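You operate a simulated robot arm through the tools that you are given. There is no shell and no other tool. Be economical: measure what you need, move in short steps, check, and stop when the job is done.

You are at the controls of a simulated two-armed robot. One attempt, no reset.

JOB
Fetch the grey rubber cap from the side shelf and set it on top of the pleated filter there. Then put the blue-handled jug on the top shelf of the blue rack. Then take the yellow wedge from the right half of the bench and put it on the upper shelf of the blue rack. Then take the lid off the clear jar with a white foot and lay it down on the right half of the bench. Then put two of the black caps from the left half of the bench on the side deck. Then fetch the teal-handled jug and set it on the lower shelf of the blue rack. Keep to this order. Set down upright: blue-handled jug, yellow wedge, black cap, teal-handled jug.

It is judged by the outcome, as a careful person would: the job done as asked, and still so three seconds after it is handed in. It fails if anything else is knocked over, pushed out of place, dropped, spilled or broken. A push-on lid holds only when it is set on centred and level and pressed home; a screw cap is set on level and turned clockwise until tight.

ROBOT AND FRAMES
Two 7-joint arms with two-finger grippers on one trunk, on a base that drives. Base frame: it is fixed to the floor where the robot stands at the start and does not move with it; the origin is under the middle of the robot, x ahead of it, y to its left, z up. Readings come in m, rad, newtons and seconds.
The left shoulder is at the start at [0.06, 0.179, 1.055], the right one opposite. With the tool pointing down near the work surface each hand reaches from about 0.22 to 0.66 m from the robot's upright axis, wherever it stands, measured 20 degrees to its own side. Places, roughly: black cap (5x6x6 cm) [-3.1, -0.8, 0.9]; blue-handled jug [-1.25, -1, 0.75]; clear jar with a white foot (6x6x8 cm) [-2.9, -1, 0.9]; grey rubber cap (6x6x5 cm) [0.6, -0.2, 0.8]; lower shelf of the blue rack [-1.3, -1, 0.8]; pleated filter [0.5, 0, 0.75]; side deck [-4.3, -1.1, 0.6]; teal-handled jug [-3.75, -1, 1]; top shelf of the blue rack [-1.3, -1, 1.6]; upper shelf of the blue rack [-1.3, -1, 1.2]; yellow wedge (15x7x8 cm) [-2.4, -1, 0.9]. Payload 1.96 kg a hand.
The TCP of each hand is the grasp point between the finger pads, 0.02 m short of the fingertips. In the tool frame z runs along the fingers and y along their closing line. Largest opening 0.072 m; the body of the gripper starts 0.038 m behind the TCP.
Orientation is that of the tool frame in the base frame, as a unit quaternion [x, y, z, w]. With the fingers straight down and closing along the base's y, the tool's x points along the base's -x, its y along +y and its z along -z.

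CONTROLS
- The arms move only by the tool send_rows. It takes "left_commands", "right_commands" or both (then of equal length, played together; a hand with none holds still); each is a list of rows, each a list of 7 numbers: the finger opening in m, from 0 to 0.072, then the shift along the tool's x, y, z in units of 30 mm (1.0 is 30 mm), then the turn, a rotation vector about the tool's x, y, z in units of 5 degrees (1.0 is 5 degrees). In form: [[hand, dx, dy, dz, ax, ay, az], ...]. A call has 1 to 12 rows; each row shifts and turns the commanded pose from where the row before left it, along the tool's axes as they then stand. A call with a number of a shift or a turn outside -1 to 1 is refused whole. Each row takes 0.2 s and may step no farther than 0.05 m and 0.15 rad from the row before; otherwise, or with a gripper value out of range, the whole call is refused. Where a pose cannot be reached the arm comes as near as it can. A force on the tool above 40 N (or 10 N above the force at the start of the call, whichever is more), or a blocked arm, ends the call early, and 0.2 s more pass. The fingers move at their own pace (about 0.153 m/s each) and stop on an object; they squeeze with about 30 N. The grip force told is the motor's: it shows also when the fingers shut on nothing. Time passes only in rows, and 0.2 s behind the last, so rows that do not move let the fingers close. The reply holds the time, the measured pose of the TCP, the force on the tool along the base axes, the opening and the grip force, in the units named above and with some noise, with the torque about the TCP (base axes, N m) and any sound that the robot's microphone picked up.
- Cameras (640 x 400 px; columns grow to the right, rows downward): "scene" is now at [0.0019, 0.0057, 1.5943]; the picture's right is [0.01, -1.00, 0.00], its down [-0.85, -0.01, -0.53] and it looks along [0.53, 0.01, -0.85] (base axes); focal length 249 px, centre (320, 200). "left" rides on the left gripper at [0.071, -0.019, -0.082] in its tool frame; the picture's right is [0.26, 0.97, 0.00], its down [-0.67, 0.18, -0.72] and it looks along [-0.69, 0.19, 0.70] (tool axes); focal length 280 px, centre (320, 200). "right" rides on the right gripper at [0.071, 0.019, -0.082] in its tool frame; the picture's right is [-0.26, 0.97, 0.00], its down [-0.67, -0.18, -0.72] and it looks along [-0.69, -0.19, 0.70] (tool axes); focal length 280 px, centre (320, 200).
- grab_frame(camera): a new picture of that camera. No time passes.
- move_column(by): slides the trunk up (or, below 0, down) by that many m; the arms and the scene camera ride with it, the base frame stays. It gives what a move gives, with no picture.
- base_move(legs): drives the robot by 1 to 6 legs, each [ahead, left, turn to the left] in m, m and rad, along the robot's own axes; the way and the turn of a leg run together, so that a leg with both is an arc; at most 1.5 m and 3.142 rad a leg. The arms and the cameras ride along, it lands a little off, and it stops where it bumps. It gives what a move gives.
- aim_head(pan, tilt): turns the head with the scene camera to pan (to the left, within 1.501 rad either way) and tilt (down, from -0.506 to 1.204), counted from straight ahead of the robot. It gives what a move gives.
- pixel_to_xyz(camera, pixels): there is no depth. For up to 12 entries [column, row, z] of the newest picture of that camera ("zoom" is the newest enlarged one), the place [x, y] in the base frame at which the ray of that pixel passes the height z, good to about 0.002 m, but the place of the scene camera against the robot may be out by one fixed shift of up to 0.012 m in any direction. No time passes.
- inspect(camera, box): a new picture of the part [left, top, right, bottom] of that camera's present view, enlarged. No time passes.
- close_job(): hands the job in; it is judged then, once.

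Work in short steps. Measure before you move; look again where a grasp or a placing could have gone wrong, and mend it. You have 131 turns and 146 pictures in all, those below and enlarged ones among them. Open the grippers and draw the arms clear of the work before you hand the job in, unless the task says otherwise; then end with one line.

The tools are called after "Call:" as a command line: name --argument value ..., lists and objects as JSON in quotes. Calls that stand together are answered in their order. send_rows: Moves the arms, as the interface text tells. Its arguments: {"type":"object","properties":{"left_commands":{"type":"array"},"right_commands":{"type":"array"}},"required":[]} The other tools are called the same way: move_column (by) slides the trunk up or down; base_move (legs) drives the base; aim_head (pan, tilt) turns the head that bears the scene camera; grab_frame (camera) takes a picture; pixel_to_xyz (camera, pixels) gives the place at which the rays of pixels pass given heights; inspect (camera, box) takes an enlarged picture of a part of a camera's view; close_job () hands the job in.

At the start:

```text
time: 0.0
left_tool_pos: [0.3334, 0.0638, 1.0797]
left_tool_rot: [-0.001, 1.0, 0.0, 0.001]
left_ft_force: [0.0, 0.2, -0.3]
left_moment: [-0.03, -0.02, 0.0]
left_opening: 0.0719
left_grip_force: 0.1
right_tool_pos: [0.3381, -0.2148, 1.084]
right_tool_rot: [-0.001, 1.0, -0.001, 0.001]
right_ft_force: [0.3, 1.1, 0.5]
right_moment: [0.0, 0.02, -0.01]
right_opening: 0.0721
right_grip_force: 0.1
trunk travel left (down, up): [-0.7, 0.29]
robot x, y, heading: [0.0004, -0.0021, 0.004]
head pan, tilt: [0.014, 1.014]
```

scene: 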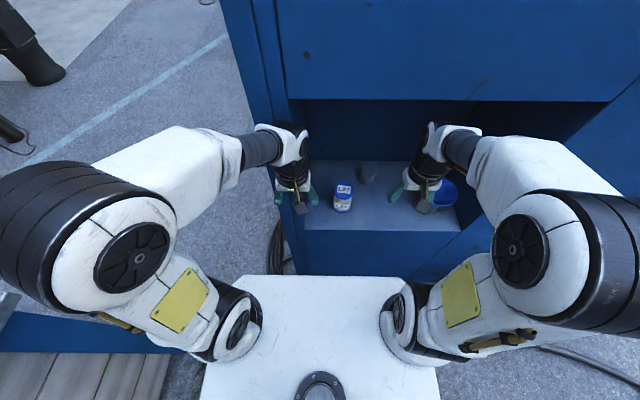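
right: 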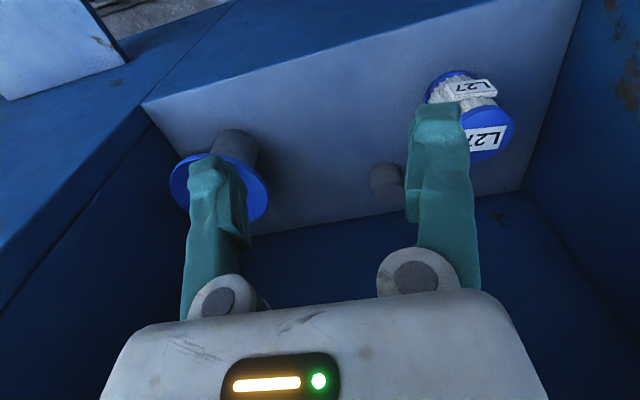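
left: 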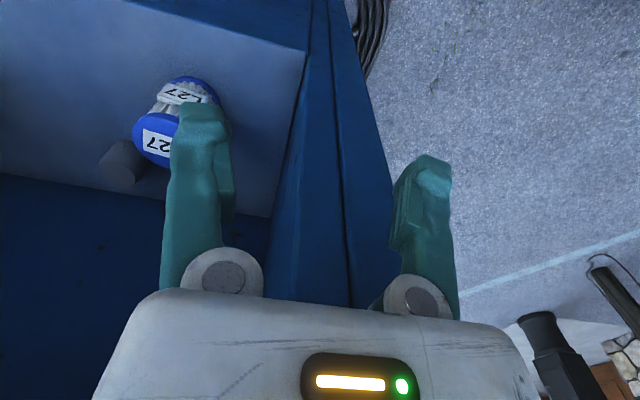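

The scene shows the shelf niche with the filter at about (343,196), a grey thing at (366,173) and a blue disc at (447,190). I enlarge this part.

Call:
inspect --camera "scene" --box '[260, 110, 500, 260]'

Call:
inspect --camera "right" --box '[140, 40, 540, 290]'

```text
2.67 times, centred on (380, 185) of scene
```

zoom: 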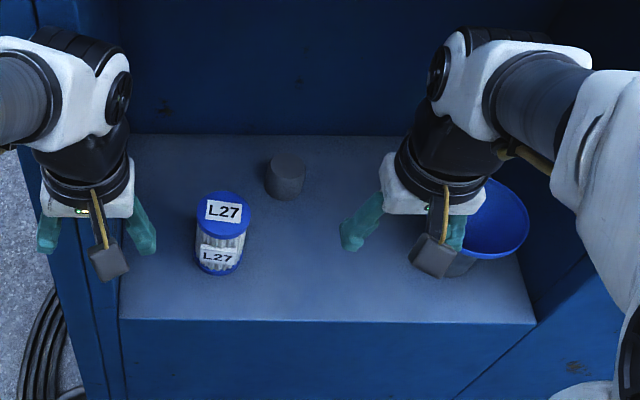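

```text
1.60 times, centred on (340, 165) of right
```

zoom: 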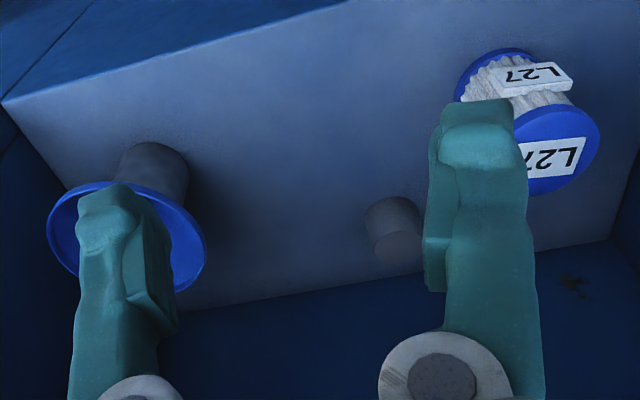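

I triangulate the grey cap top (scene (366,166), right (391,196)) and the filter top from both cameras.

Call:
pixel_to_xyz --camera "scene" --pixels '[[367, 170, 0.7], [367, 170, 0.75], [367, 170, 0.8], [343, 190, 0.7], [343, 190, 0.8], [343, 190, 0.9], [305, 230, 0.7], [462, 230, 0.7], [310, 160, 0.7]]'

Call:
pixel_to_xyz --camera "right" --pixels '[[389, 194, 0.7], [389, 194, 0.75], [389, 194, 0.8], [486, 135, 0.7], [486, 135, 0.8], [486, 135, 0.9], [142, 102, 0.7], [582, 0, 0.7]]'

Call:
pixel_to_xyz --camera "left" --pixels '[[120, 173, 0.7], [120, 173, 0.75], [120, 173, 0.8], [155, 140, 0.7], [155, 140, 0.8], [155, 140, 0.9]]'

```text
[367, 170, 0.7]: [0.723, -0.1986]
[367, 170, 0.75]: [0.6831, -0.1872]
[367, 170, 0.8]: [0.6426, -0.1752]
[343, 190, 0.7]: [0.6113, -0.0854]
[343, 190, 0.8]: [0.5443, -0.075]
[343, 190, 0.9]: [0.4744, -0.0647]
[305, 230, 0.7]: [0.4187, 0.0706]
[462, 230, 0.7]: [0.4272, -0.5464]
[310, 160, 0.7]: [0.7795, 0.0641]
```

```text
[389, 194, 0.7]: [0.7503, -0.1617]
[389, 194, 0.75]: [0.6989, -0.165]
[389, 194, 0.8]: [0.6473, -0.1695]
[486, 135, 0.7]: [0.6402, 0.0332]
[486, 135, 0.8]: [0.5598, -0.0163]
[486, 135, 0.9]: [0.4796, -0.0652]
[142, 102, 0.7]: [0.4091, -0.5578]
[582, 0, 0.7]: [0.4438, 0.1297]
```

```text
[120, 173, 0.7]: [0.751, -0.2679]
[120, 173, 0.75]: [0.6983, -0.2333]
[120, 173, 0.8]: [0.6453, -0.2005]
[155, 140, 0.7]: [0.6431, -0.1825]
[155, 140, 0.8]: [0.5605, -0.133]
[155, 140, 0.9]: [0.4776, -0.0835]
```

Rays meet at the cap top near (0.60,-0.17,0.84) and the filter top near (0.463,-0.07,0.918), so the shelf is at z≈0.79. I lower the right hand and move it in toward the cap, then look.

Call:
send_rows --right_commands '[[0.072, 0, 0, 0.9, 0, 0, 0], [0.072, 0, 0, 0.9, 0, 0, 0], [0.072, 0, 0, 0.9, 0, 0, 0], [0.072, 0, 0, 0.9, 0, 0, 0], [0.072, -1, 0.2, 0, 0, 0, 0], [0.072, -1, 0.2, 0, 0, 0, 0], [0.072, -1, 0.2, 0, 0, 0, 0], [0.072, -1, 0.2, 0, 0, 0, 0], [0.072, -1, 0.2, 0, 0, 0, 0], [0.072, -1, 0.2, 0, 0, 0, 0]]'

Call:
grab_frame --camera "right"

Call:
grab_frame --camera "scene"

```text
time: 2.2
left_tool_pos: [0.323, 0.0622, 1.0844]
left_tool_rot: [0.001, 1.0, 0.001, 0.005]
left_ft_force: [-0.8, 0.1, 0.2]
left_moment: [-0.03, -0.02, 0.0]
left_opening: 0.0722
left_grip_force: 0.0
right_tool_pos: [0.51, -0.1802, 0.9789]
right_tool_rot: [0.001, 1.0, 0.001, 0.004]
right_ft_force: [0.1, 0.3, 0.7]
right_moment: [0.02, -0.04, -0.01]
right_opening: 0.072
right_grip_force: 0.0
trunk travel left (down, up): [-0.7, 0.29]
robot x, y, heading: [-0.0012, 0.0006, -0.001]
head pan, tilt: [0.014, 1.014]
```

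```text
140 pictures are left
```

right: 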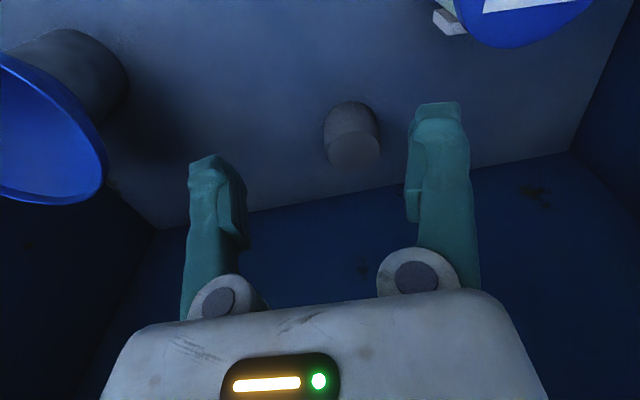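

```text
139 pictures are left
```

scene: 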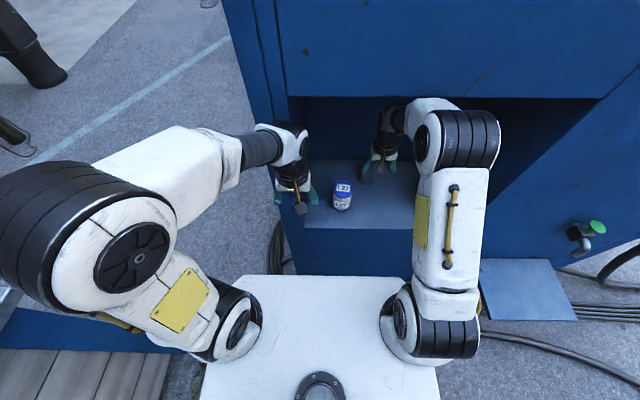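

The right view (upside down) shows the cap with its top face at about (355,150) and base near (350,112). I measure.

Call:
inspect --camera "right" --box '[290, 80, 418, 180]'

Call:
pixel_to_xyz --camera "right" --pixels '[[355, 150, 0.83], [355, 150, 0.84], [355, 150, 0.85], [350, 104, 0.79], [330, 148, 0.84], [380, 148, 0.84], [325, 125, 0.8], [376, 120, 0.8], [100, 190, 0.95]]'

```text
4.00 times, centred on (354, 130) of right
```

zoom: 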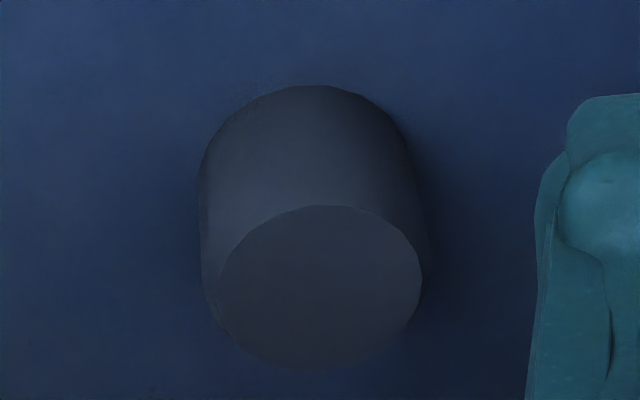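

```text
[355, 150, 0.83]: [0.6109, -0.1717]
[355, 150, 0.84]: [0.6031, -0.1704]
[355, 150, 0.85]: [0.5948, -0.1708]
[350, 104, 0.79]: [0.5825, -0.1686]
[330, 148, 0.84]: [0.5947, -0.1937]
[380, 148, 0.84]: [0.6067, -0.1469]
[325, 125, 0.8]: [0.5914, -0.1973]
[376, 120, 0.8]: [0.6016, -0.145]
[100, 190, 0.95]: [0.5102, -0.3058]
```

Cap centre (0.6035,-0.171), top 0.84, about 5 cm wide. I go above it and down partway, then look.

Call:
send_rows --right_commands '[[0.072, -0.78, 0.08, 0, 0, 0, 0], [0.072, -0.78, 0.08, 0, 0, 0, 0], [0.072, -0.78, 0.08, 0, 0, 0, 0], [0.072, -0.78, 0.08, 0, 0, 0, 0], [0.072, 0, 0, 0.9, 0, 0, 0], [0.072, 0, 0, 0.9, 0, 0, 0], [0.072, 0, 0, 0.9, 0, 0, 0], [0.072, 0, 0, 0, 0, 0, 0]]'

Call:
grab_frame --camera "right"

```text
time: 3.5
left_tool_pos: [0.3285, 0.0643, 1.0815]
left_tool_rot: [0.0, 1.0, 0.002, -0.006]
left_ft_force: [-0.1, -0.3, 0.0]
left_moment: [0.0, 0.01, 0.01]
left_opening: 0.0717
left_grip_force: 0.0
right_tool_pos: [0.5555, -0.1725, 0.9474]
right_tool_rot: [-0.003, 1.0, -0.001, -0.001]
right_ft_force: [-0.7, 0.8, 0.4]
right_moment: [-0.03, 0.01, 0.0]
right_opening: 0.0722
right_grip_force: 0.1
right hand out of reach, approached as far as the arm can: row 2, 3, 4
trunk travel left (down, up): [-0.7, 0.29]
robot x, y, heading: [0.0001, 0.0033, 0.004]
head pan, tilt: [0.014, 1.014]
stopped in row 6 (left hand): the force on the tool passed its limit at 203 N (the readings are from after the stop); the commanded pose is now the measured one
```

```text
137 pictures are left
```

right: 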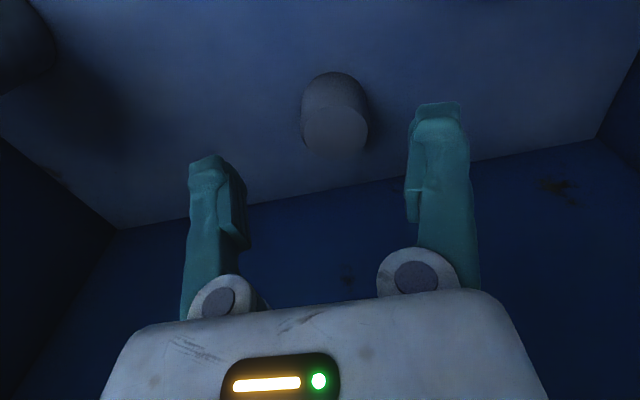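

A force stop on the left hand came while the right arm was out of reach at this height. I look at the scene to see what touched.

Call:
grab_frame --camera "scene"

Call:
grab_frame --camera "left"

```text
136 pictures are left
```

scene: 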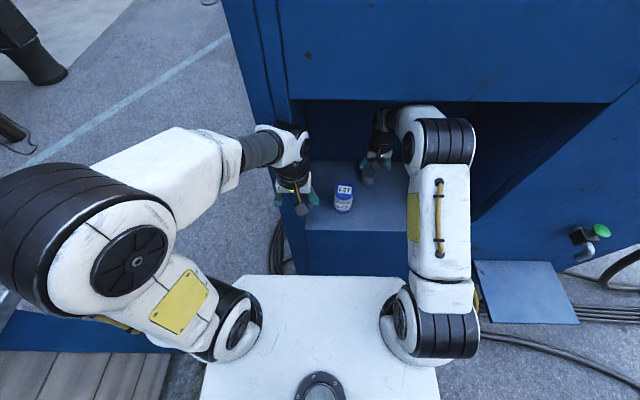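

```text
135 pictures are left
```

left: 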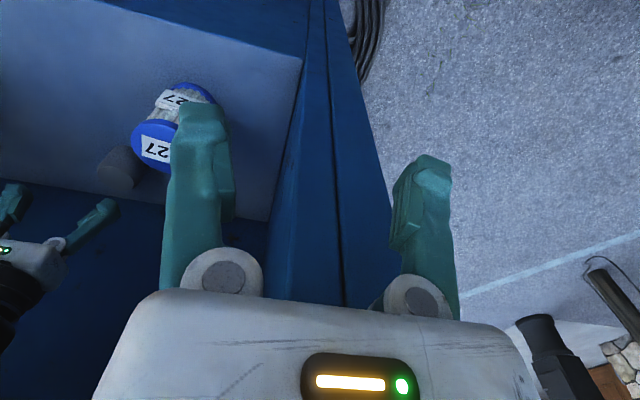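

The left hand idles close to the cabinet's left post and likely brushed it. I draw it back 9 cm, while the right hand goes down to z≈0.90 where its reach is better.

Call:
send_rows --left_commands '[[0.072, 1, 0, 0, 0, 0, 0], [0.072, 1, 0, 0, 0, 0, 0], [0.072, 1, 0, 0, 0, 0, 0], [0.072, 0, 0, 0, 0, 0, 0]]' --right_commands '[[0.072, 0, 0, 0, 0, 0, 0], [0.072, 0, 0, 0.5, 0, 0, 0], [0.072, 0, 0, 0.5, 0, 0, 0], [0.072, 0, 0, 0.5, 0, 0, 0]]'

Call:
send_rows --right_commands '[[0.072, -0.5, 0, 0, 0, 0, 0], [0.072, -0.5, 0, 0, 0, 0, 0], [0.072, -0.5, 0, 0, 0, 0, 0], [0.072, 0, 0, 0, 0, 0, 0]]'

Call:
grab_frame --camera "right"

```text
time: 4.5
left_tool_pos: [0.2506, 0.0647, 1.0776]
left_tool_rot: [-0.002, 1.0, 0.003, -0.008]
left_ft_force: [0.9, -0.3, 0.1]
left_moment: [-0.01, 0.03, -0.01]
left_opening: 0.0722
left_grip_force: 0.1
left hand out of reach, approached as far as the arm can: row 3
right_tool_pos: [0.5573, -0.1728, 0.8999]
right_tool_rot: [-0.002, 1.0, 0.0, -0.001]
right_ft_force: [-0.5, 0.4, 0.3]
right_moment: [0.02, 0.03, -0.01]
right_opening: 0.0719
right_grip_force: 0.0
trunk travel left (down, up): [-0.7, 0.29]
robot x, y, heading: [0.0023, 0.0021, 0.003]
head pan, tilt: [0.014, 1.014]
```

```text
time: 5.5
left_tool_pos: [0.2504, 0.0645, 1.0762]
left_tool_rot: [-0.002, 1.0, 0.002, -0.008]
left_ft_force: [-0.3, -0.8, 0.1]
left_moment: [-0.02, 0.02, -0.02]
left_opening: 0.0721
left_grip_force: 0.2
right_tool_pos: [0.593, -0.1723, 0.9005]
right_tool_rot: [-0.002, 1.0, 0.0, -0.001]
right_ft_force: [-0.3, 0.8, 0.1]
right_moment: [0.02, -0.04, -0.02]
right_opening: 0.0719
right_grip_force: 0.1
right hand out of reach, approached as far as the arm can: row 3
trunk travel left (down, up): [-0.7, 0.29]
robot x, y, heading: [0.0006, -0.0018, 0.004]
head pan, tilt: [0.014, 1.014]
```

```text
134 pictures are left
```

right: 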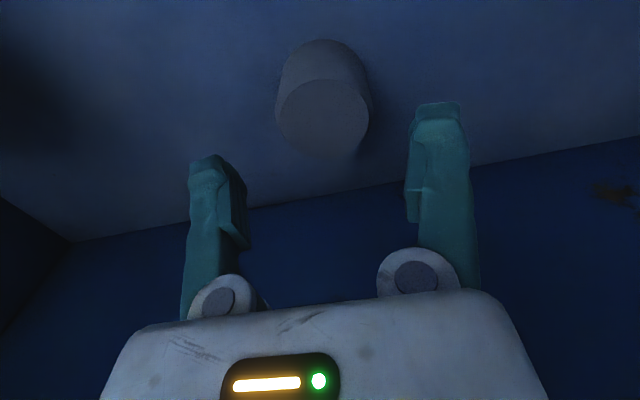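

Cap top at (322,118) sits between the fingers ahead of them. I go lower, and push the last centimetre forward there.

Call:
send_rows --right_commands '[[0.072, 0, 0, 0.6, 0, 0, 0], [0.072, 0, 0, 0.6, 0, 0, 0], [0.072, 0, 0, 0.6, 0, 0, 0], [0.072, 0, 0, 0.6, 0, 0, 0], [0.072, -0.4, 0.05, 0, 0, 0, 0], [0.072, 0, 0, 0, 0, 0, 0]]'

Call:
grab_frame --camera "right"

```text
time: 6.8
left_tool_pos: [0.2507, 0.0657, 1.0774]
left_tool_rot: [-0.002, 1.0, 0.002, -0.008]
left_ft_force: [1.2, 0.5, 0.5]
left_moment: [-0.01, -0.04, -0.02]
left_opening: 0.0718
left_grip_force: 0.1
right_tool_pos: [0.6084, -0.171, 0.8285]
right_tool_rot: [-0.003, 1.0, -0.001, 0.0]
right_ft_force: [0.3, -0.5, -0.6]
right_moment: [0.0, -0.04, 0.0]
right_opening: 0.0721
right_grip_force: 0.1
trunk travel left (down, up): [-0.7, 0.29]
robot x, y, heading: [0.0005, -0.0029, 0.003]
head pan, tilt: [0.014, 1.014]
```

```text
133 pictures are left
```

right: 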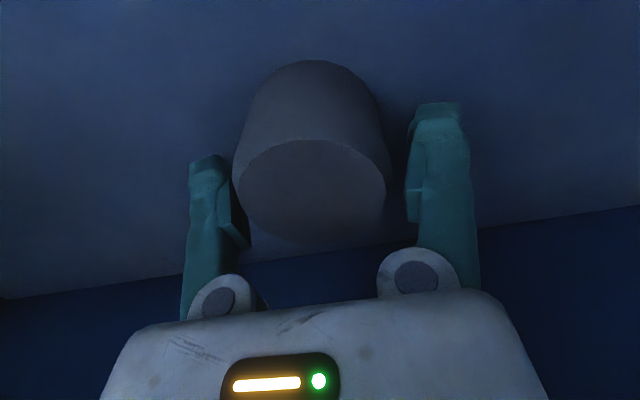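

The cap is between the fingers; z 0.8285 leaves room. I measure the cap centre from this close view and close.

Call:
pixel_to_xyz --camera "right" --pixels '[[313, 190, 0.84], [316, 62, 0.79]]'

Call:
send_rows --right_commands '[[0.03, 0.13, 0, 0.1, 0, 0, 0], [0.03, 0, 0, 0, 0, 0, 0], [0.03, 0, 0, 0, 0, 0, 0], [0.03, 0, 0, 0, 0, 0, 0]]'

Call:
grab_frame --camera "right"

```text
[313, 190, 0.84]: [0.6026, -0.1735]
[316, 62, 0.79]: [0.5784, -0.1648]
```

```text
time: 7.8
left_tool_pos: [0.2485, 0.0658, 1.0764]
left_tool_rot: [-0.002, 1.0, 0.002, -0.008]
left_ft_force: [0.6, 0.1, 0.0]
left_moment: [0.02, 0.04, 0.0]
left_opening: 0.0719
left_grip_force: 0.1
right_tool_pos: [0.6058, -0.1706, 0.8287]
right_tool_rot: [-0.002, 1.0, 0.0, 0.004]
right_ft_force: [-1.0, -0.5, 6.6]
right_moment: [0.02, 0.25, 0.01]
right_opening: 0.0597
right_grip_force: 29.4
trunk travel left (down, up): [-0.7, 0.29]
robot x, y, heading: [0.0002, 0.0001, 0.004]
head pan, tilt: [0.014, 1.014]
stopped in row 4 (right hand): the force on the tool passed its limit at 41 N (the readings are from after the stop); the commanded pose is now the measured one
```

```text
132 pictures are left
```

right: 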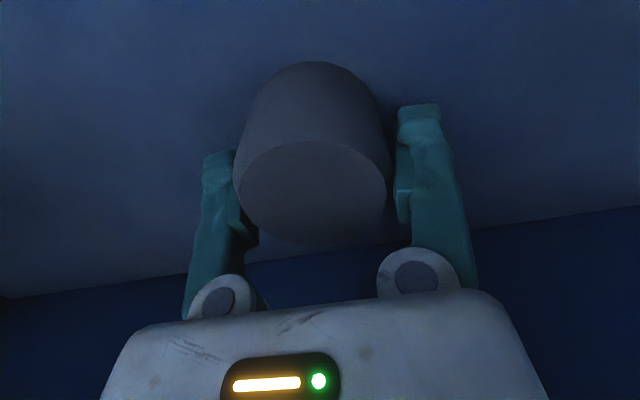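

Gripped (opening 0.0597, 29 N). I lift it and draw back some, keeping y away from the filter, then look.

Call:
send_rows --right_commands '[[0.03, 0, 0, -0.5, 0, 0, 0], [0.03, 0, 0, -0.8, 0, 0, 0], [0.03, 0.6, 0, -0.9, 0, 0, 0], [0.03, 0.6, 0, -0.9, 0, 0, 0], [0.03, 0.6, 0, -0.9, 0, 0, 0], [0.03, 0.6, 0, -0.9, 0, 0, 0], [0.03, 0, 0, 0, 0, 0, 0]]'

Call:
grab_frame --camera "right"

Call:
grab_frame --camera "left"

Call:
inspect --camera "scene" --box '[280, 120, 440, 220]'

```text
time: 9.6
left_tool_pos: [0.2568, 0.0651, 1.0741]
left_tool_rot: [-0.002, 1.0, 0.003, -0.011]
left_ft_force: [0.1, 0.0, 0.5]
left_moment: [-0.01, -0.03, 0.01]
left_opening: 0.0719
left_grip_force: 0.1
right_tool_pos: [0.5212, -0.1684, 0.945]
right_tool_rot: [-0.007, 0.999, 0.002, -0.032]
right_ft_force: [-0.7, -0.7, -0.4]
right_moment: [0.01, 0.02, 0.03]
right_opening: 0.0596
right_grip_force: 29.9
trunk travel left (down, up): [-0.7, 0.29]
robot x, y, heading: [-0.0001, -0.0014, 0.002]
head pan, tilt: [0.014, 1.014]
stopped in row 7 (right hand): the arm was blocked; the commanded pose is now the measured one
```

```text
131 pictures are left
```

right: 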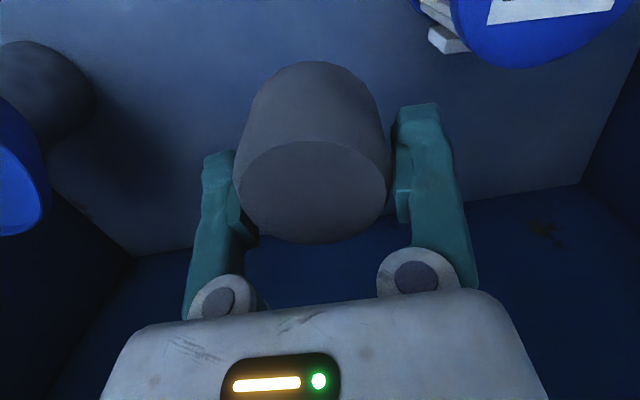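

```text
130 pictures are left
```

left: 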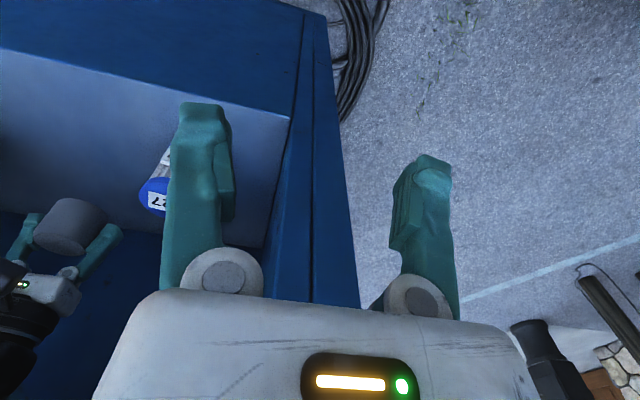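

```text
4.00 times, centred on (360, 170) of scene
```

zoom: 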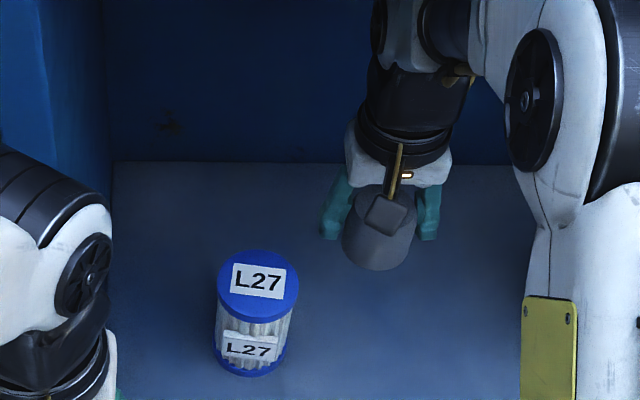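

The arm was blocked at z 0.945, likely the forearm against the niche lip. I ease down and lower the trunk 0.12 so the elbow sits lower.

Call:
send_rows --right_commands '[[0.03, 0, 0, 0.5, 0, 0, 0], [0.03, 0, 0, 0, 0, 0, 0]]'

Call:
move_column --by -0.08

Call:
grab_frame --camera "scene"

```text
time: 10.2
left_tool_pos: [0.2532, 0.065, 1.0777]
left_tool_rot: [-0.002, 1.0, 0.002, -0.009]
left_ft_force: [1.0, 0.2, -0.5]
left_moment: [0.0, 0.0, -0.02]
left_opening: 0.0721
left_grip_force: 0.0
right_tool_pos: [0.5245, -0.1704, 0.9446]
right_tool_rot: [-0.003, 1.0, 0.0, -0.016]
right_ft_force: [-0.5, -0.5, -0.5]
right_moment: [-0.01, -0.02, -0.02]
right_opening: 0.0592
right_grip_force: 29.5
trunk travel left (down, up): [-0.7, 0.29]
robot x, y, heading: [-0.0011, -0.0012, 0.004]
head pan, tilt: [0.014, 1.014]
```

```text
time: 11.4
left_tool_pos: [0.2499, 0.0664, 0.9967]
left_tool_rot: [-0.002, 1.0, 0.002, -0.007]
left_ft_force: [0.1, -0.6, 0.1]
left_moment: [0.0, -0.02, -0.01]
left_opening: 0.0721
left_grip_force: 0.1
right_tool_pos: [0.5206, -0.1677, 0.8631]
right_tool_rot: [-0.004, 1.0, 0.0, -0.017]
right_ft_force: [-0.2, 0.5, 0.3]
right_moment: [0.03, 0.0, 0.0]
right_opening: 0.0592
right_grip_force: 30.3
trunk travel left (down, up): [-0.62, 0.37]
robot x, y, heading: [0.0013, -0.0021, 0.008]
head pan, tilt: [0.014, 1.014]
```

```text
128 pictures are left
```

scene: 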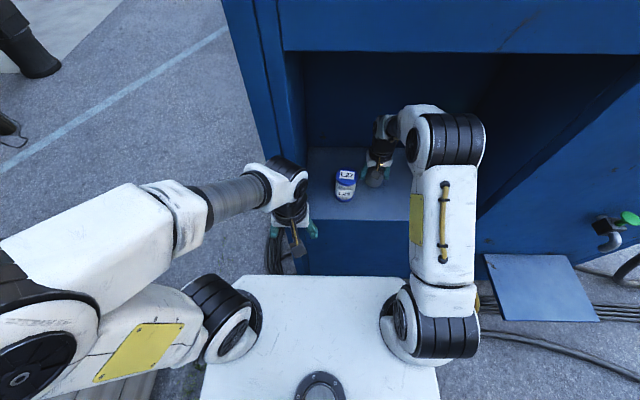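

The lip comes out at x≈0.37, z≈1.32. I raise the hand 8 cm, lower the trunk another 10 cm.

Call:
send_rows --right_commands '[[0.03, 0, 0, -0.7, 0, 0, 0], [0.03, 0, 0, -0.7, 0, 0, 0], [0.03, 0, 0, -0.7, 0, 0, 0], [0.03, 0, 0, -0.7, 0, 0, 0], [0.03, 0, 0, 0, 0, 0, 0]]'

Call:
move_column --by -0.09

Call:
send_rows --right_commands '[[0.03, 0, 0, -0.7, 0, 0, 0], [0.03, 0, 0, -0.7, 0, 0, 0], [0.03, 0, 0, -0.7, 0, 0, 0], [0.03, 0, 0, -0.7, 0, 0, 0], [0.03, 0, 0, -0.7, 0, 0, 0], [0.03, 0, 0, 0, 0, 0, 0]]'

Call:
grab_frame --camera "scene"

Call:
grab_frame --camera "right"

```text
time: 12.6
left_tool_pos: [0.249, 0.0677, 0.9968]
left_tool_rot: [-0.002, 1.0, 0.001, -0.008]
left_ft_force: [0.7, -0.5, -0.2]
left_moment: [0.0, -0.01, 0.0]
left_opening: 0.0723
left_grip_force: 0.1
right_tool_pos: [0.5219, -0.1671, 0.916]
right_tool_rot: [-0.004, 1.0, 0.0, -0.018]
right_ft_force: [0.8, 0.3, -0.1]
right_moment: [0.04, -0.03, 0.01]
right_opening: 0.0591
right_grip_force: 30.4
right hand out of reach, approached as far as the arm can: row 3, 4
trunk travel left (down, up): [-0.62, 0.37]
robot x, y, heading: [0.0041, 0.0008, 0.006]
head pan, tilt: [0.014, 1.014]
```

```text
time: 13.9
left_tool_pos: [0.2476, 0.0667, 0.9067]
left_tool_rot: [-0.002, 1.0, 0.002, -0.006]
left_ft_force: [0.4, -0.8, -0.7]
left_moment: [-0.01, -0.01, 0.02]
left_opening: 0.0722
left_grip_force: 0.1
right_tool_pos: [0.5222, -0.1674, 0.8303]
right_tool_rot: [-0.003, 1.0, -0.001, -0.013]
right_ft_force: [5.5, -1.7, 29.2]
right_moment: [0.1, -0.63, -0.01]
right_opening: 0.0588
right_grip_force: 29.4
trunk travel left (down, up): [-0.53, 0.46]
robot x, y, heading: [-0.0, -0.0024, 0.003]
head pan, tilt: [0.014, 1.014]
```

```text
time: 14.4
left_tool_pos: [0.247, 0.0659, 0.9071]
left_tool_rot: [-0.002, 1.0, 0.002, -0.007]
left_ft_force: [0.3, 0.9, -0.3]
left_moment: [0.01, 0.0, 0.0]
left_opening: 0.072
left_grip_force: 0.1
right_tool_pos: [0.522, -0.1674, 0.8294]
right_tool_rot: [-0.004, 1.0, -0.001, -0.012]
right_ft_force: [-7.4, 0.9, 15.8]
right_moment: [0.12, 0.0, 0.09]
right_opening: 0.0588
right_grip_force: 30.1
right hand out of reach, approached as far as the arm can: row 1, 2
trunk travel left (down, up): [-0.53, 0.46]
robot x, y, heading: [0.0041, 0.0023, 0.006]
head pan, tilt: [0.014, 1.014]
stopped in row 2 (right hand): the force on the tool passed its limit at 41 N (the readings are from after the stop); the commanded pose is now the measured one
```

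```text
127 pictures are left
```

scene: 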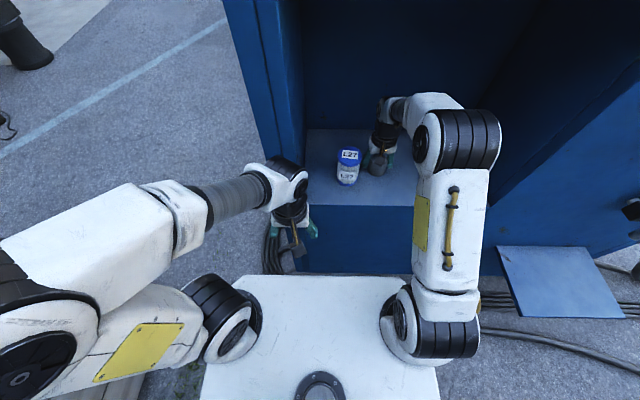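

```text
126 pictures are left
```

right: 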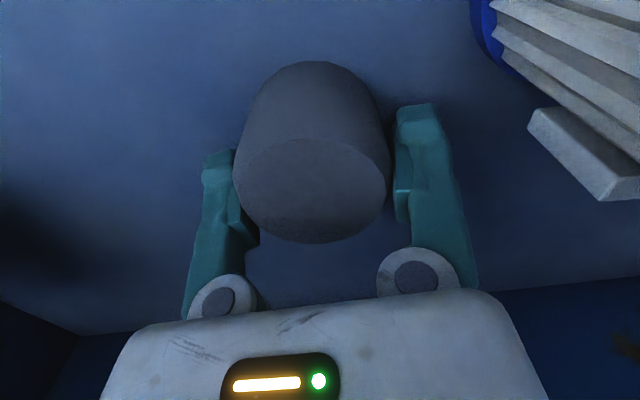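

So the limit was reach above the shoulder, not the lip; the cap now just touches the shelf (TCP 0.829). I raise the trunk back 0.15, which carries the cap above the filter's height.

Call:
move_column --by 0.15

Call:
grab_frame --camera "right"

Call:
inspect --camera "scene" --box '[280, 100, 440, 200]'

```text
time: 16.2
left_tool_pos: [0.2485, 0.0669, 1.0549]
left_tool_rot: [-0.002, 1.0, 0.003, -0.007]
left_ft_force: [0.8, -0.7, -0.6]
left_moment: [0.03, -0.02, 0.0]
left_opening: 0.0721
left_grip_force: 0.1
right_tool_pos: [0.5214, -0.1684, 0.973]
right_tool_rot: [-0.004, 1.0, 0.0, -0.018]
right_ft_force: [0.0, 0.6, -0.5]
right_moment: [-0.01, -0.05, 0.0]
right_opening: 0.0585
right_grip_force: 30.1
trunk travel left (down, up): [-0.68, 0.31]
robot x, y, heading: [-0.0014, 0.0029, 0.006]
head pan, tilt: [0.014, 1.014]
```

```text
125 pictures are left
```

right: 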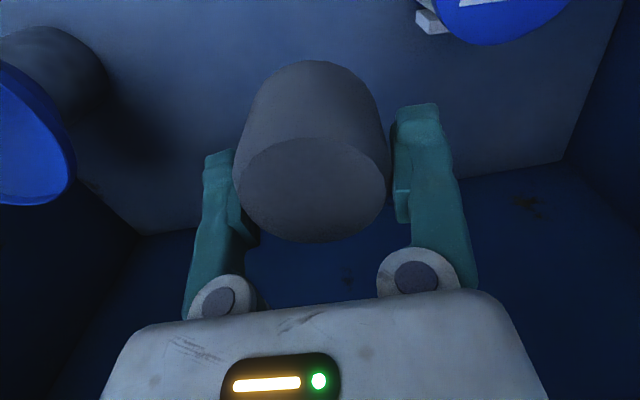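

```text
4.00 times, centred on (360, 150) of scene
```

zoom: 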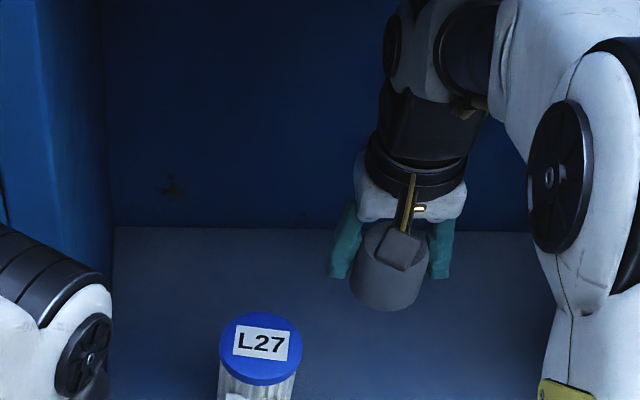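

Cap bottom is now about z 0.934. To locate the filter precisely I slide the left hand about 9 cm right so its camera sees the filter between the fingers.

Call:
send_rows --left_commands '[[0.072, 0, -1, 0, 0, 0, 0], [0.072, 0, -1, 0, 0, 0, 0], [0.072, 0, -1, 0, 0, 0, 0], [0.072, 0, 0, 0, 0, 0, 0]]'

Call:
grab_frame --camera "left"

```text
time: 17.2
left_tool_pos: [0.2475, -0.0241, 1.0555]
left_tool_rot: [-0.001, 1.0, 0.003, -0.008]
left_ft_force: [0.0, 0.5, 0.9]
left_moment: [-0.01, -0.06, -0.03]
left_opening: 0.0718
left_grip_force: 0.1
right_tool_pos: [0.5189, -0.1666, 0.9717]
right_tool_rot: [-0.005, 1.0, 0.0, -0.019]
right_ft_force: [0.2, 0.4, 0.2]
right_moment: [-0.02, 0.0, 0.03]
right_opening: 0.0585
right_grip_force: 29.6
trunk travel left (down, up): [-0.68, 0.31]
robot x, y, heading: [-0.0015, -0.0017, 0.011]
head pan, tilt: [0.014, 1.014]
```

```text
123 pictures are left
```

left: 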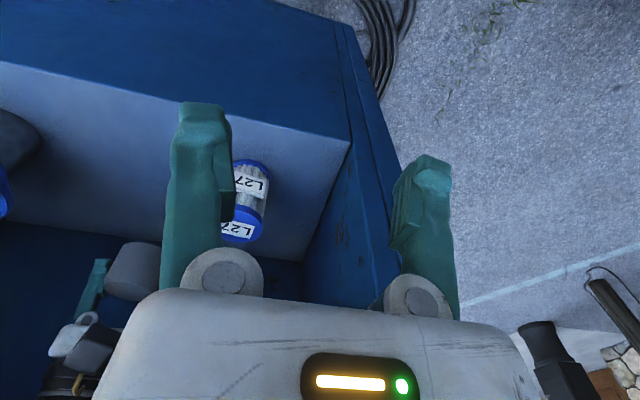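

The filter is half behind the left finger at (242,225); I shift 4.5 cm more and enlarge.

Call:
send_rows --left_commands '[[0.072, 0, -0.8, 0, 0, 0, 0], [0.072, 0, -0.8, 0, 0, 0, 0], [0.072, 0, 0, 0, 0, 0, 0]]'

Call:
inspect --camera "left" --box '[220, 130, 380, 230]'

```text
time: 18.0
left_tool_pos: [0.2474, -0.0726, 1.0572]
left_tool_rot: [-0.003, 1.0, 0.003, -0.007]
left_ft_force: [-0.1, -0.7, -0.4]
left_moment: [-0.04, 0.01, -0.01]
left_opening: 0.0719
left_grip_force: 0.0
right_tool_pos: [0.518, -0.1686, 0.9716]
right_tool_rot: [-0.004, 1.0, 0.0, -0.02]
right_ft_force: [-0.3, 0.9, 0.1]
right_moment: [0.03, -0.03, 0.0]
right_opening: 0.0581
right_grip_force: 30.4
trunk travel left (down, up): [-0.68, 0.31]
robot x, y, heading: [-0.0005, -0.0009, -0.001]
head pan, tilt: [0.014, 1.014]
```

```text
4.00 times, centred on (300, 180) of left
```

zoom: 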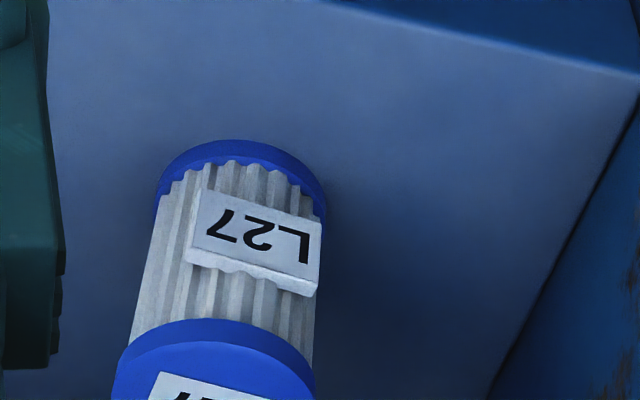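

I take the lower part as well to see the filter's top face.

Call:
inspect --camera "left" --box '[220, 160, 380, 260]'

Call:
pixel_to_xyz --camera "zoom" --pixels '[[214, 266, 0.9], [214, 266, 0.91], [214, 266, 0.92], [112, 262, 0.91], [314, 275, 0.91], [240, 20, 0.79], [156, 85, 0.79], [326, 90, 0.79]]'

```text
4.00 times, centred on (300, 210) of left
```

zoom: 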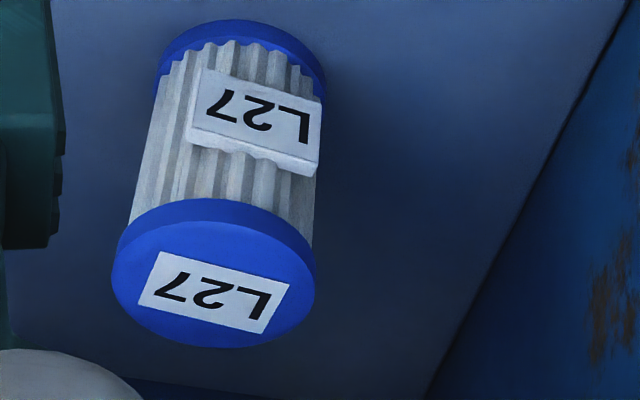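

```text
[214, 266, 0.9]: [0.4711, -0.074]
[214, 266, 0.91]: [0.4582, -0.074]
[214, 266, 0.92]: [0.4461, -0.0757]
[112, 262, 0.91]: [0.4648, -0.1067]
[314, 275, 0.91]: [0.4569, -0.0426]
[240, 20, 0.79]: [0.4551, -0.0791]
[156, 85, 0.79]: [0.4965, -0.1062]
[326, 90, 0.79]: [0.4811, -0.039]
```

Top face centre in this zoom is about (213,283); I compute its place for several heights, with the base near edge putting the axis near x≈0.487.

Call:
pixel_to_xyz --camera "zoom" --pixels '[[213, 283, 0.89], [213, 283, 0.9], [213, 283, 0.91], [112, 275, 0.9], [315, 285, 0.9], [222, 221, 0.9], [205, 347, 0.9]]'

Call:
inspect --camera "right" --box '[400, 0, 640, 150]'

```text
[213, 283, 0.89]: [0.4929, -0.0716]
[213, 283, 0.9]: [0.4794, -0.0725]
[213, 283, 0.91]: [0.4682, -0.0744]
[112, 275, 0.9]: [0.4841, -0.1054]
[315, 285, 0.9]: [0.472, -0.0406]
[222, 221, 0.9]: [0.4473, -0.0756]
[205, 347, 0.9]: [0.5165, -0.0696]
```

```text
2.67 times, centred on (520, 75) of right
```

zoom: 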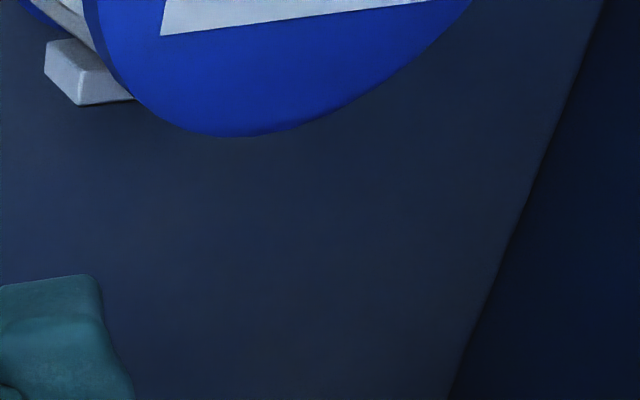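

I check the filter top height with the right camera: its far rim point at (486,51).

Call:
pixel_to_xyz --camera "right" --pixels '[[486, 51, 0.88], [486, 51, 0.89], [486, 51, 0.9], [486, 51, 0.91], [440, 28, 0.89], [440, 28, 0.9], [550, 30, 0.89], [550, 30, 0.9]]'

```text
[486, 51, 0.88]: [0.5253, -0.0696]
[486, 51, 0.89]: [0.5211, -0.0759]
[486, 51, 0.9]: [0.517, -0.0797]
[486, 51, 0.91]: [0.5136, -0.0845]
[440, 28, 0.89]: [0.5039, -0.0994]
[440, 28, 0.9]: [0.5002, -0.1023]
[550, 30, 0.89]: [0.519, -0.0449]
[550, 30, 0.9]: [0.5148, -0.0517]
```

Both cameras agree: filter top z≈0.893, centre (0.488,-0.072). I move the left hand away and carry the cap over it, levelling the 2.3° tilt.

Call:
send_rows --left_commands '[[0.072, 0, 1, 0, 0, 0, 0], [0.072, 0, 1, 0, 0, 0, 0], [0.072, 0, 1, 0, 0, 0, 0], [0.072, 0, 1, 0, 0, 0, 0], [0.072, 0, 0.6, 0, 0, 0, 0], [0.072, 0, 0, 0, 0, 0, 0]]' --right_commands '[[0.03, 0.5, 0, 0, 0, -0.45, 0], [0.03, 0.45, 0.8, 0, 0, 0, 0], [0.03, 0, 0.8, 0, 0, 0, 0], [0.03, 0, 0.8, 0, 0, 0, 0], [0.03, 0, 0.8, 0, 0, 0, 0], [0.03, 0, 0, 0, 0, 0, 0]]'

Call:
grab_frame --camera "right"

Call:
inspect --camera "scene" --box '[280, 120, 440, 220]'

```text
time: 19.4
left_tool_pos: [0.2505, 0.066, 1.0569]
left_tool_rot: [-0.002, 1.0, 0.002, -0.008]
left_ft_force: [-0.3, -0.3, 0.2]
left_moment: [0.03, 0.02, 0.0]
left_opening: 0.0718
left_grip_force: 0.1
right_tool_pos: [0.4956, -0.0727, 0.9766]
right_tool_rot: [-0.004, 1.0, 0.0, 0.006]
right_ft_force: [0.1, 0.4, 0.2]
right_moment: [0.0, 0.0, 0.0]
right_opening: 0.0583
right_grip_force: 30.4
trunk travel left (down, up): [-0.68, 0.31]
robot x, y, heading: [0.0033, 0.0005, 0.009]
head pan, tilt: [0.014, 1.014]
```

```text
119 pictures are left
```

right: 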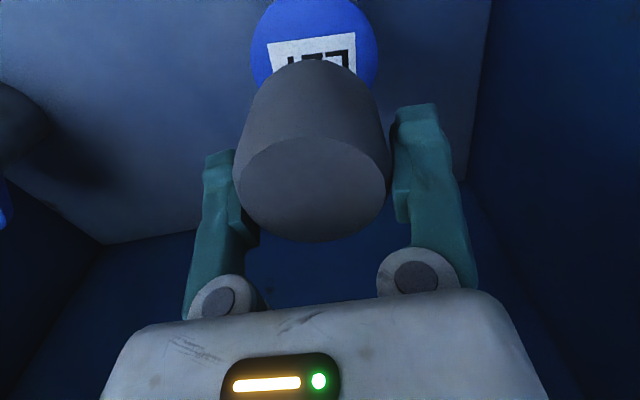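

```text
4.00 times, centred on (360, 170) of scene
```

zoom: 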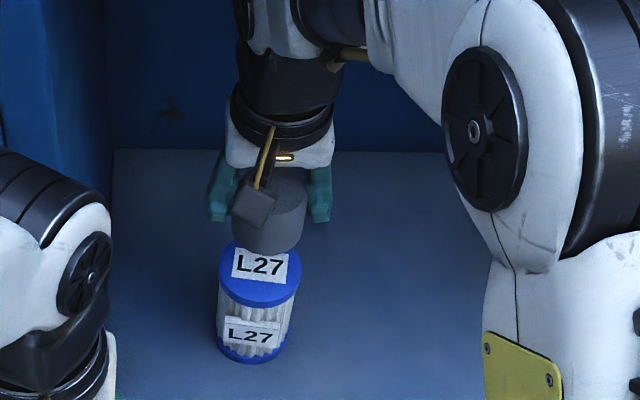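

I check the filter's position under the cap: rim edges at (250,40) and (378,40) in the right view.

Call:
pixel_to_xyz --camera "right" --pixels '[[249, 40, 0.893], [379, 40, 0.893], [265, 5, 0.893], [362, 0, 0.893], [258, 75, 0.893]]'

```text
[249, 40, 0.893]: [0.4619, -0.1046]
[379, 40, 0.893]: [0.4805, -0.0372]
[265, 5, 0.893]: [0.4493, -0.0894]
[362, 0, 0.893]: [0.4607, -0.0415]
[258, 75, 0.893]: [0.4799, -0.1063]
```

The filter centre comes out near (0.480,-0.073), some 14 mm nearer than the TCP. I shift back 14 mm and lower 2 cm, then compare rims.

Call:
send_rows --right_commands '[[0.03, 0.45, 0, 0, 0, 0, 0], [0.03, 0, 0, 0.6, 0, 0, 0], [0.03, 0, 0, 0, 0, 0, 0]]'

Call:
inspect --camera "right" --box '[208, 0, 432, 140]'

Call:
inspect --camera "scene" --box '[296, 140, 392, 200]'

Call:
inspect --camera "left" --box '[0, 130, 224, 270]'

```text
time: 20.2
left_tool_pos: [0.2494, 0.0659, 1.0567]
left_tool_rot: [-0.002, 1.0, 0.003, -0.008]
left_ft_force: [-0.8, -0.1, 0.6]
left_moment: [-0.02, 0.0, 0.01]
left_opening: 0.0719
left_grip_force: 0.1
right_tool_pos: [0.4819, -0.0724, 0.9588]
right_tool_rot: [-0.004, 1.0, 0.0, 0.006]
right_ft_force: [-0.5, -0.3, -0.7]
right_moment: [0.01, -0.01, 0.0]
right_opening: 0.0581
right_grip_force: 30.3
trunk travel left (down, up): [-0.68, 0.31]
robot x, y, heading: [-0.0025, -0.002, 0.007]
head pan, tilt: [0.014, 1.014]
```

```text
2.86 times, centred on (320, 70) of right
```

zoom: 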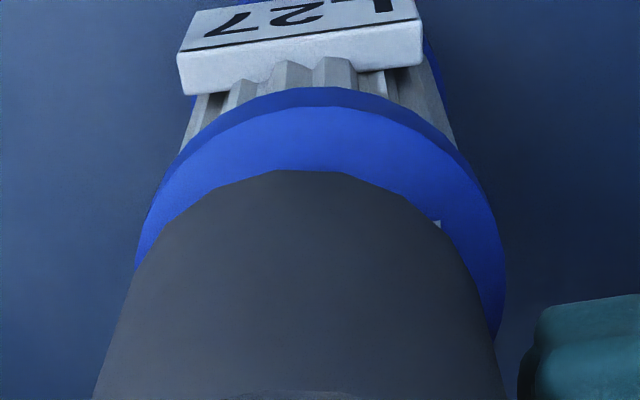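

```text
6.67 times, centred on (344, 170) of scene
```

zoom: 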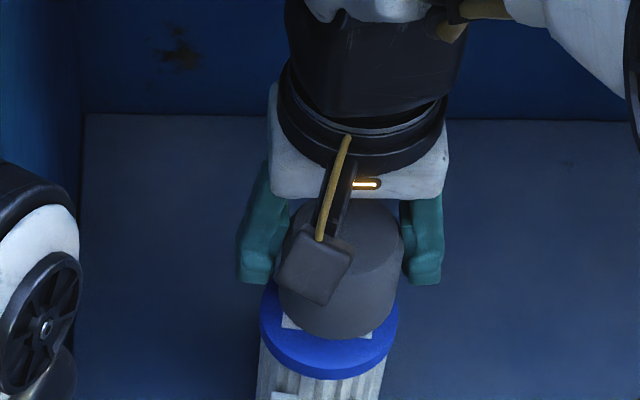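

```text
2.86 times, centred on (112, 200) of left
```

zoom: 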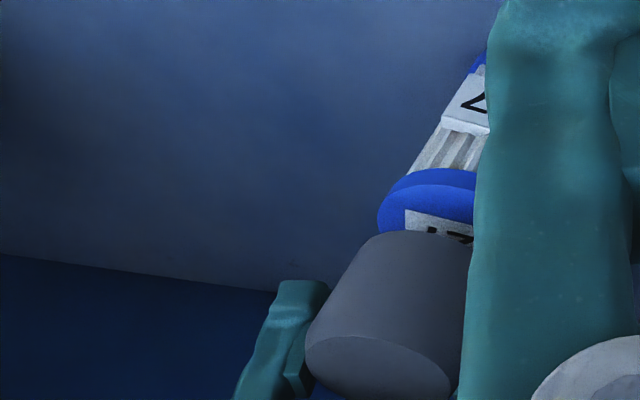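

I compute the near rims: filter top at right full px (318,37) and cap bottom edge at (310,60).

Call:
pixel_to_xyz --camera "right" --pixels '[[319, 37, 0.89], [319, 37, 0.9], [315, 60, 0.92], [258, 80, 0.893], [383, 88, 0.893]]'

```text
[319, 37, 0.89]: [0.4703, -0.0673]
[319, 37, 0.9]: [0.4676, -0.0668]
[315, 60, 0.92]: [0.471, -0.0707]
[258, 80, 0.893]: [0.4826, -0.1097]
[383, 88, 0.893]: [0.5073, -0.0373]
```

(The right full picture was older than the move; corrected for the shift, the filter centre is (0.482,-0.073), which matches the TCP.) I lower toward contact at about z 0.932.

Call:
send_rows --right_commands '[[0.03, 0, 0, 0.3, 0, 0, 0], [0.03, 0, 0, 0.3, 0, 0, 0], [0.03, 0, 0, 0.1, 0, 0, 0], [0.03, 0, 0, 0, 0, 0, 0]]'

Call:
inspect --camera "right" --box '[208, 0, 432, 140]'

Call:
inspect --camera "scene" --box '[296, 140, 392, 200]'

```text
time: 21.2
left_tool_pos: [0.2489, 0.0652, 1.0576]
left_tool_rot: [-0.002, 1.0, 0.003, -0.009]
left_ft_force: [-0.9, 0.5, -0.5]
left_moment: [-0.02, 0.03, 0.01]
left_opening: 0.0721
left_grip_force: 0.1
right_tool_pos: [0.4813, -0.0724, 0.9388]
right_tool_rot: [-0.003, 1.0, 0.0, 0.006]
right_ft_force: [0.4, -0.5, -0.9]
right_moment: [-0.01, 0.02, 0.03]
right_opening: 0.0579
right_grip_force: 30.3
trunk travel left (down, up): [-0.68, 0.31]
robot x, y, heading: [0.0, 0.0017, 0.01]
head pan, tilt: [0.014, 1.014]
```

```text
2.86 times, centred on (320, 70) of right
```

zoom: 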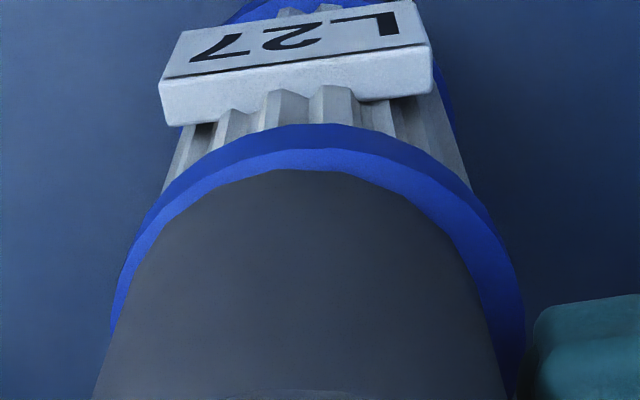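

```text
6.67 times, centred on (344, 170) of scene
```

zoom: 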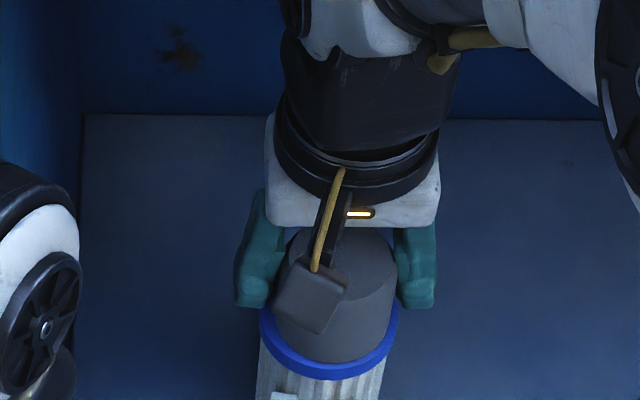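

Slightly off toward -y by about 2 mm; I nudge +y and lower in small steps to contact.

Call:
send_rows --right_commands '[[0.03, 0, 0.08, 0, 0, 0, 0], [0.03, 0, 0, 0.1, 0, 0, 0], [0.03, 0, 0, 0.1, 0, 0, 0], [0.03, 0, 0, 0.08, 0, 0, 0], [0.03, 0, 0, 0, 0, 0, 0]]'

Call:
inspect --camera "right" --box '[208, 0, 432, 140]'

```text
time: 22.2
left_tool_pos: [0.2461, 0.0663, 1.0571]
left_tool_rot: [-0.001, 1.0, 0.002, -0.007]
left_ft_force: [0.3, -0.3, -0.6]
left_moment: [0.02, 0.01, 0.03]
left_opening: 0.0722
left_grip_force: 0.1
right_tool_pos: [0.4821, -0.0695, 0.9351]
right_tool_rot: [-0.004, 1.0, 0.0, 0.01]
right_ft_force: [-5.6, -2.0, 24.0]
right_moment: [-0.03, 0.97, 0.06]
right_opening: 0.0581
right_grip_force: 30.0
trunk travel left (down, up): [-0.68, 0.31]
robot x, y, heading: [0.0028, 0.0006, 0.004]
head pan, tilt: [0.014, 1.014]
stopped in row 4 (right hand): the force on the tool passed its limit at 45 N (the readings are from after the stop); the commanded pose is now the measured one
```

```text
2.86 times, centred on (320, 70) of right
```

zoom: 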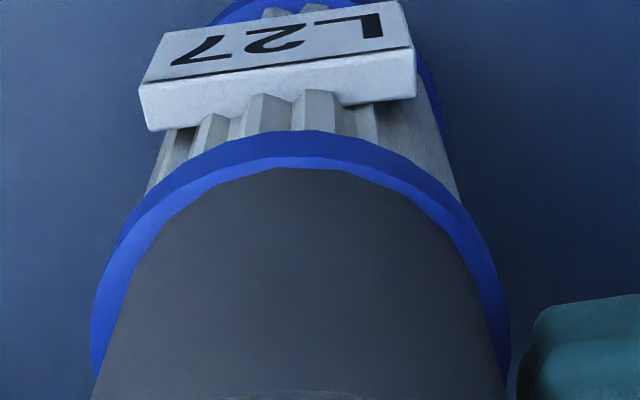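

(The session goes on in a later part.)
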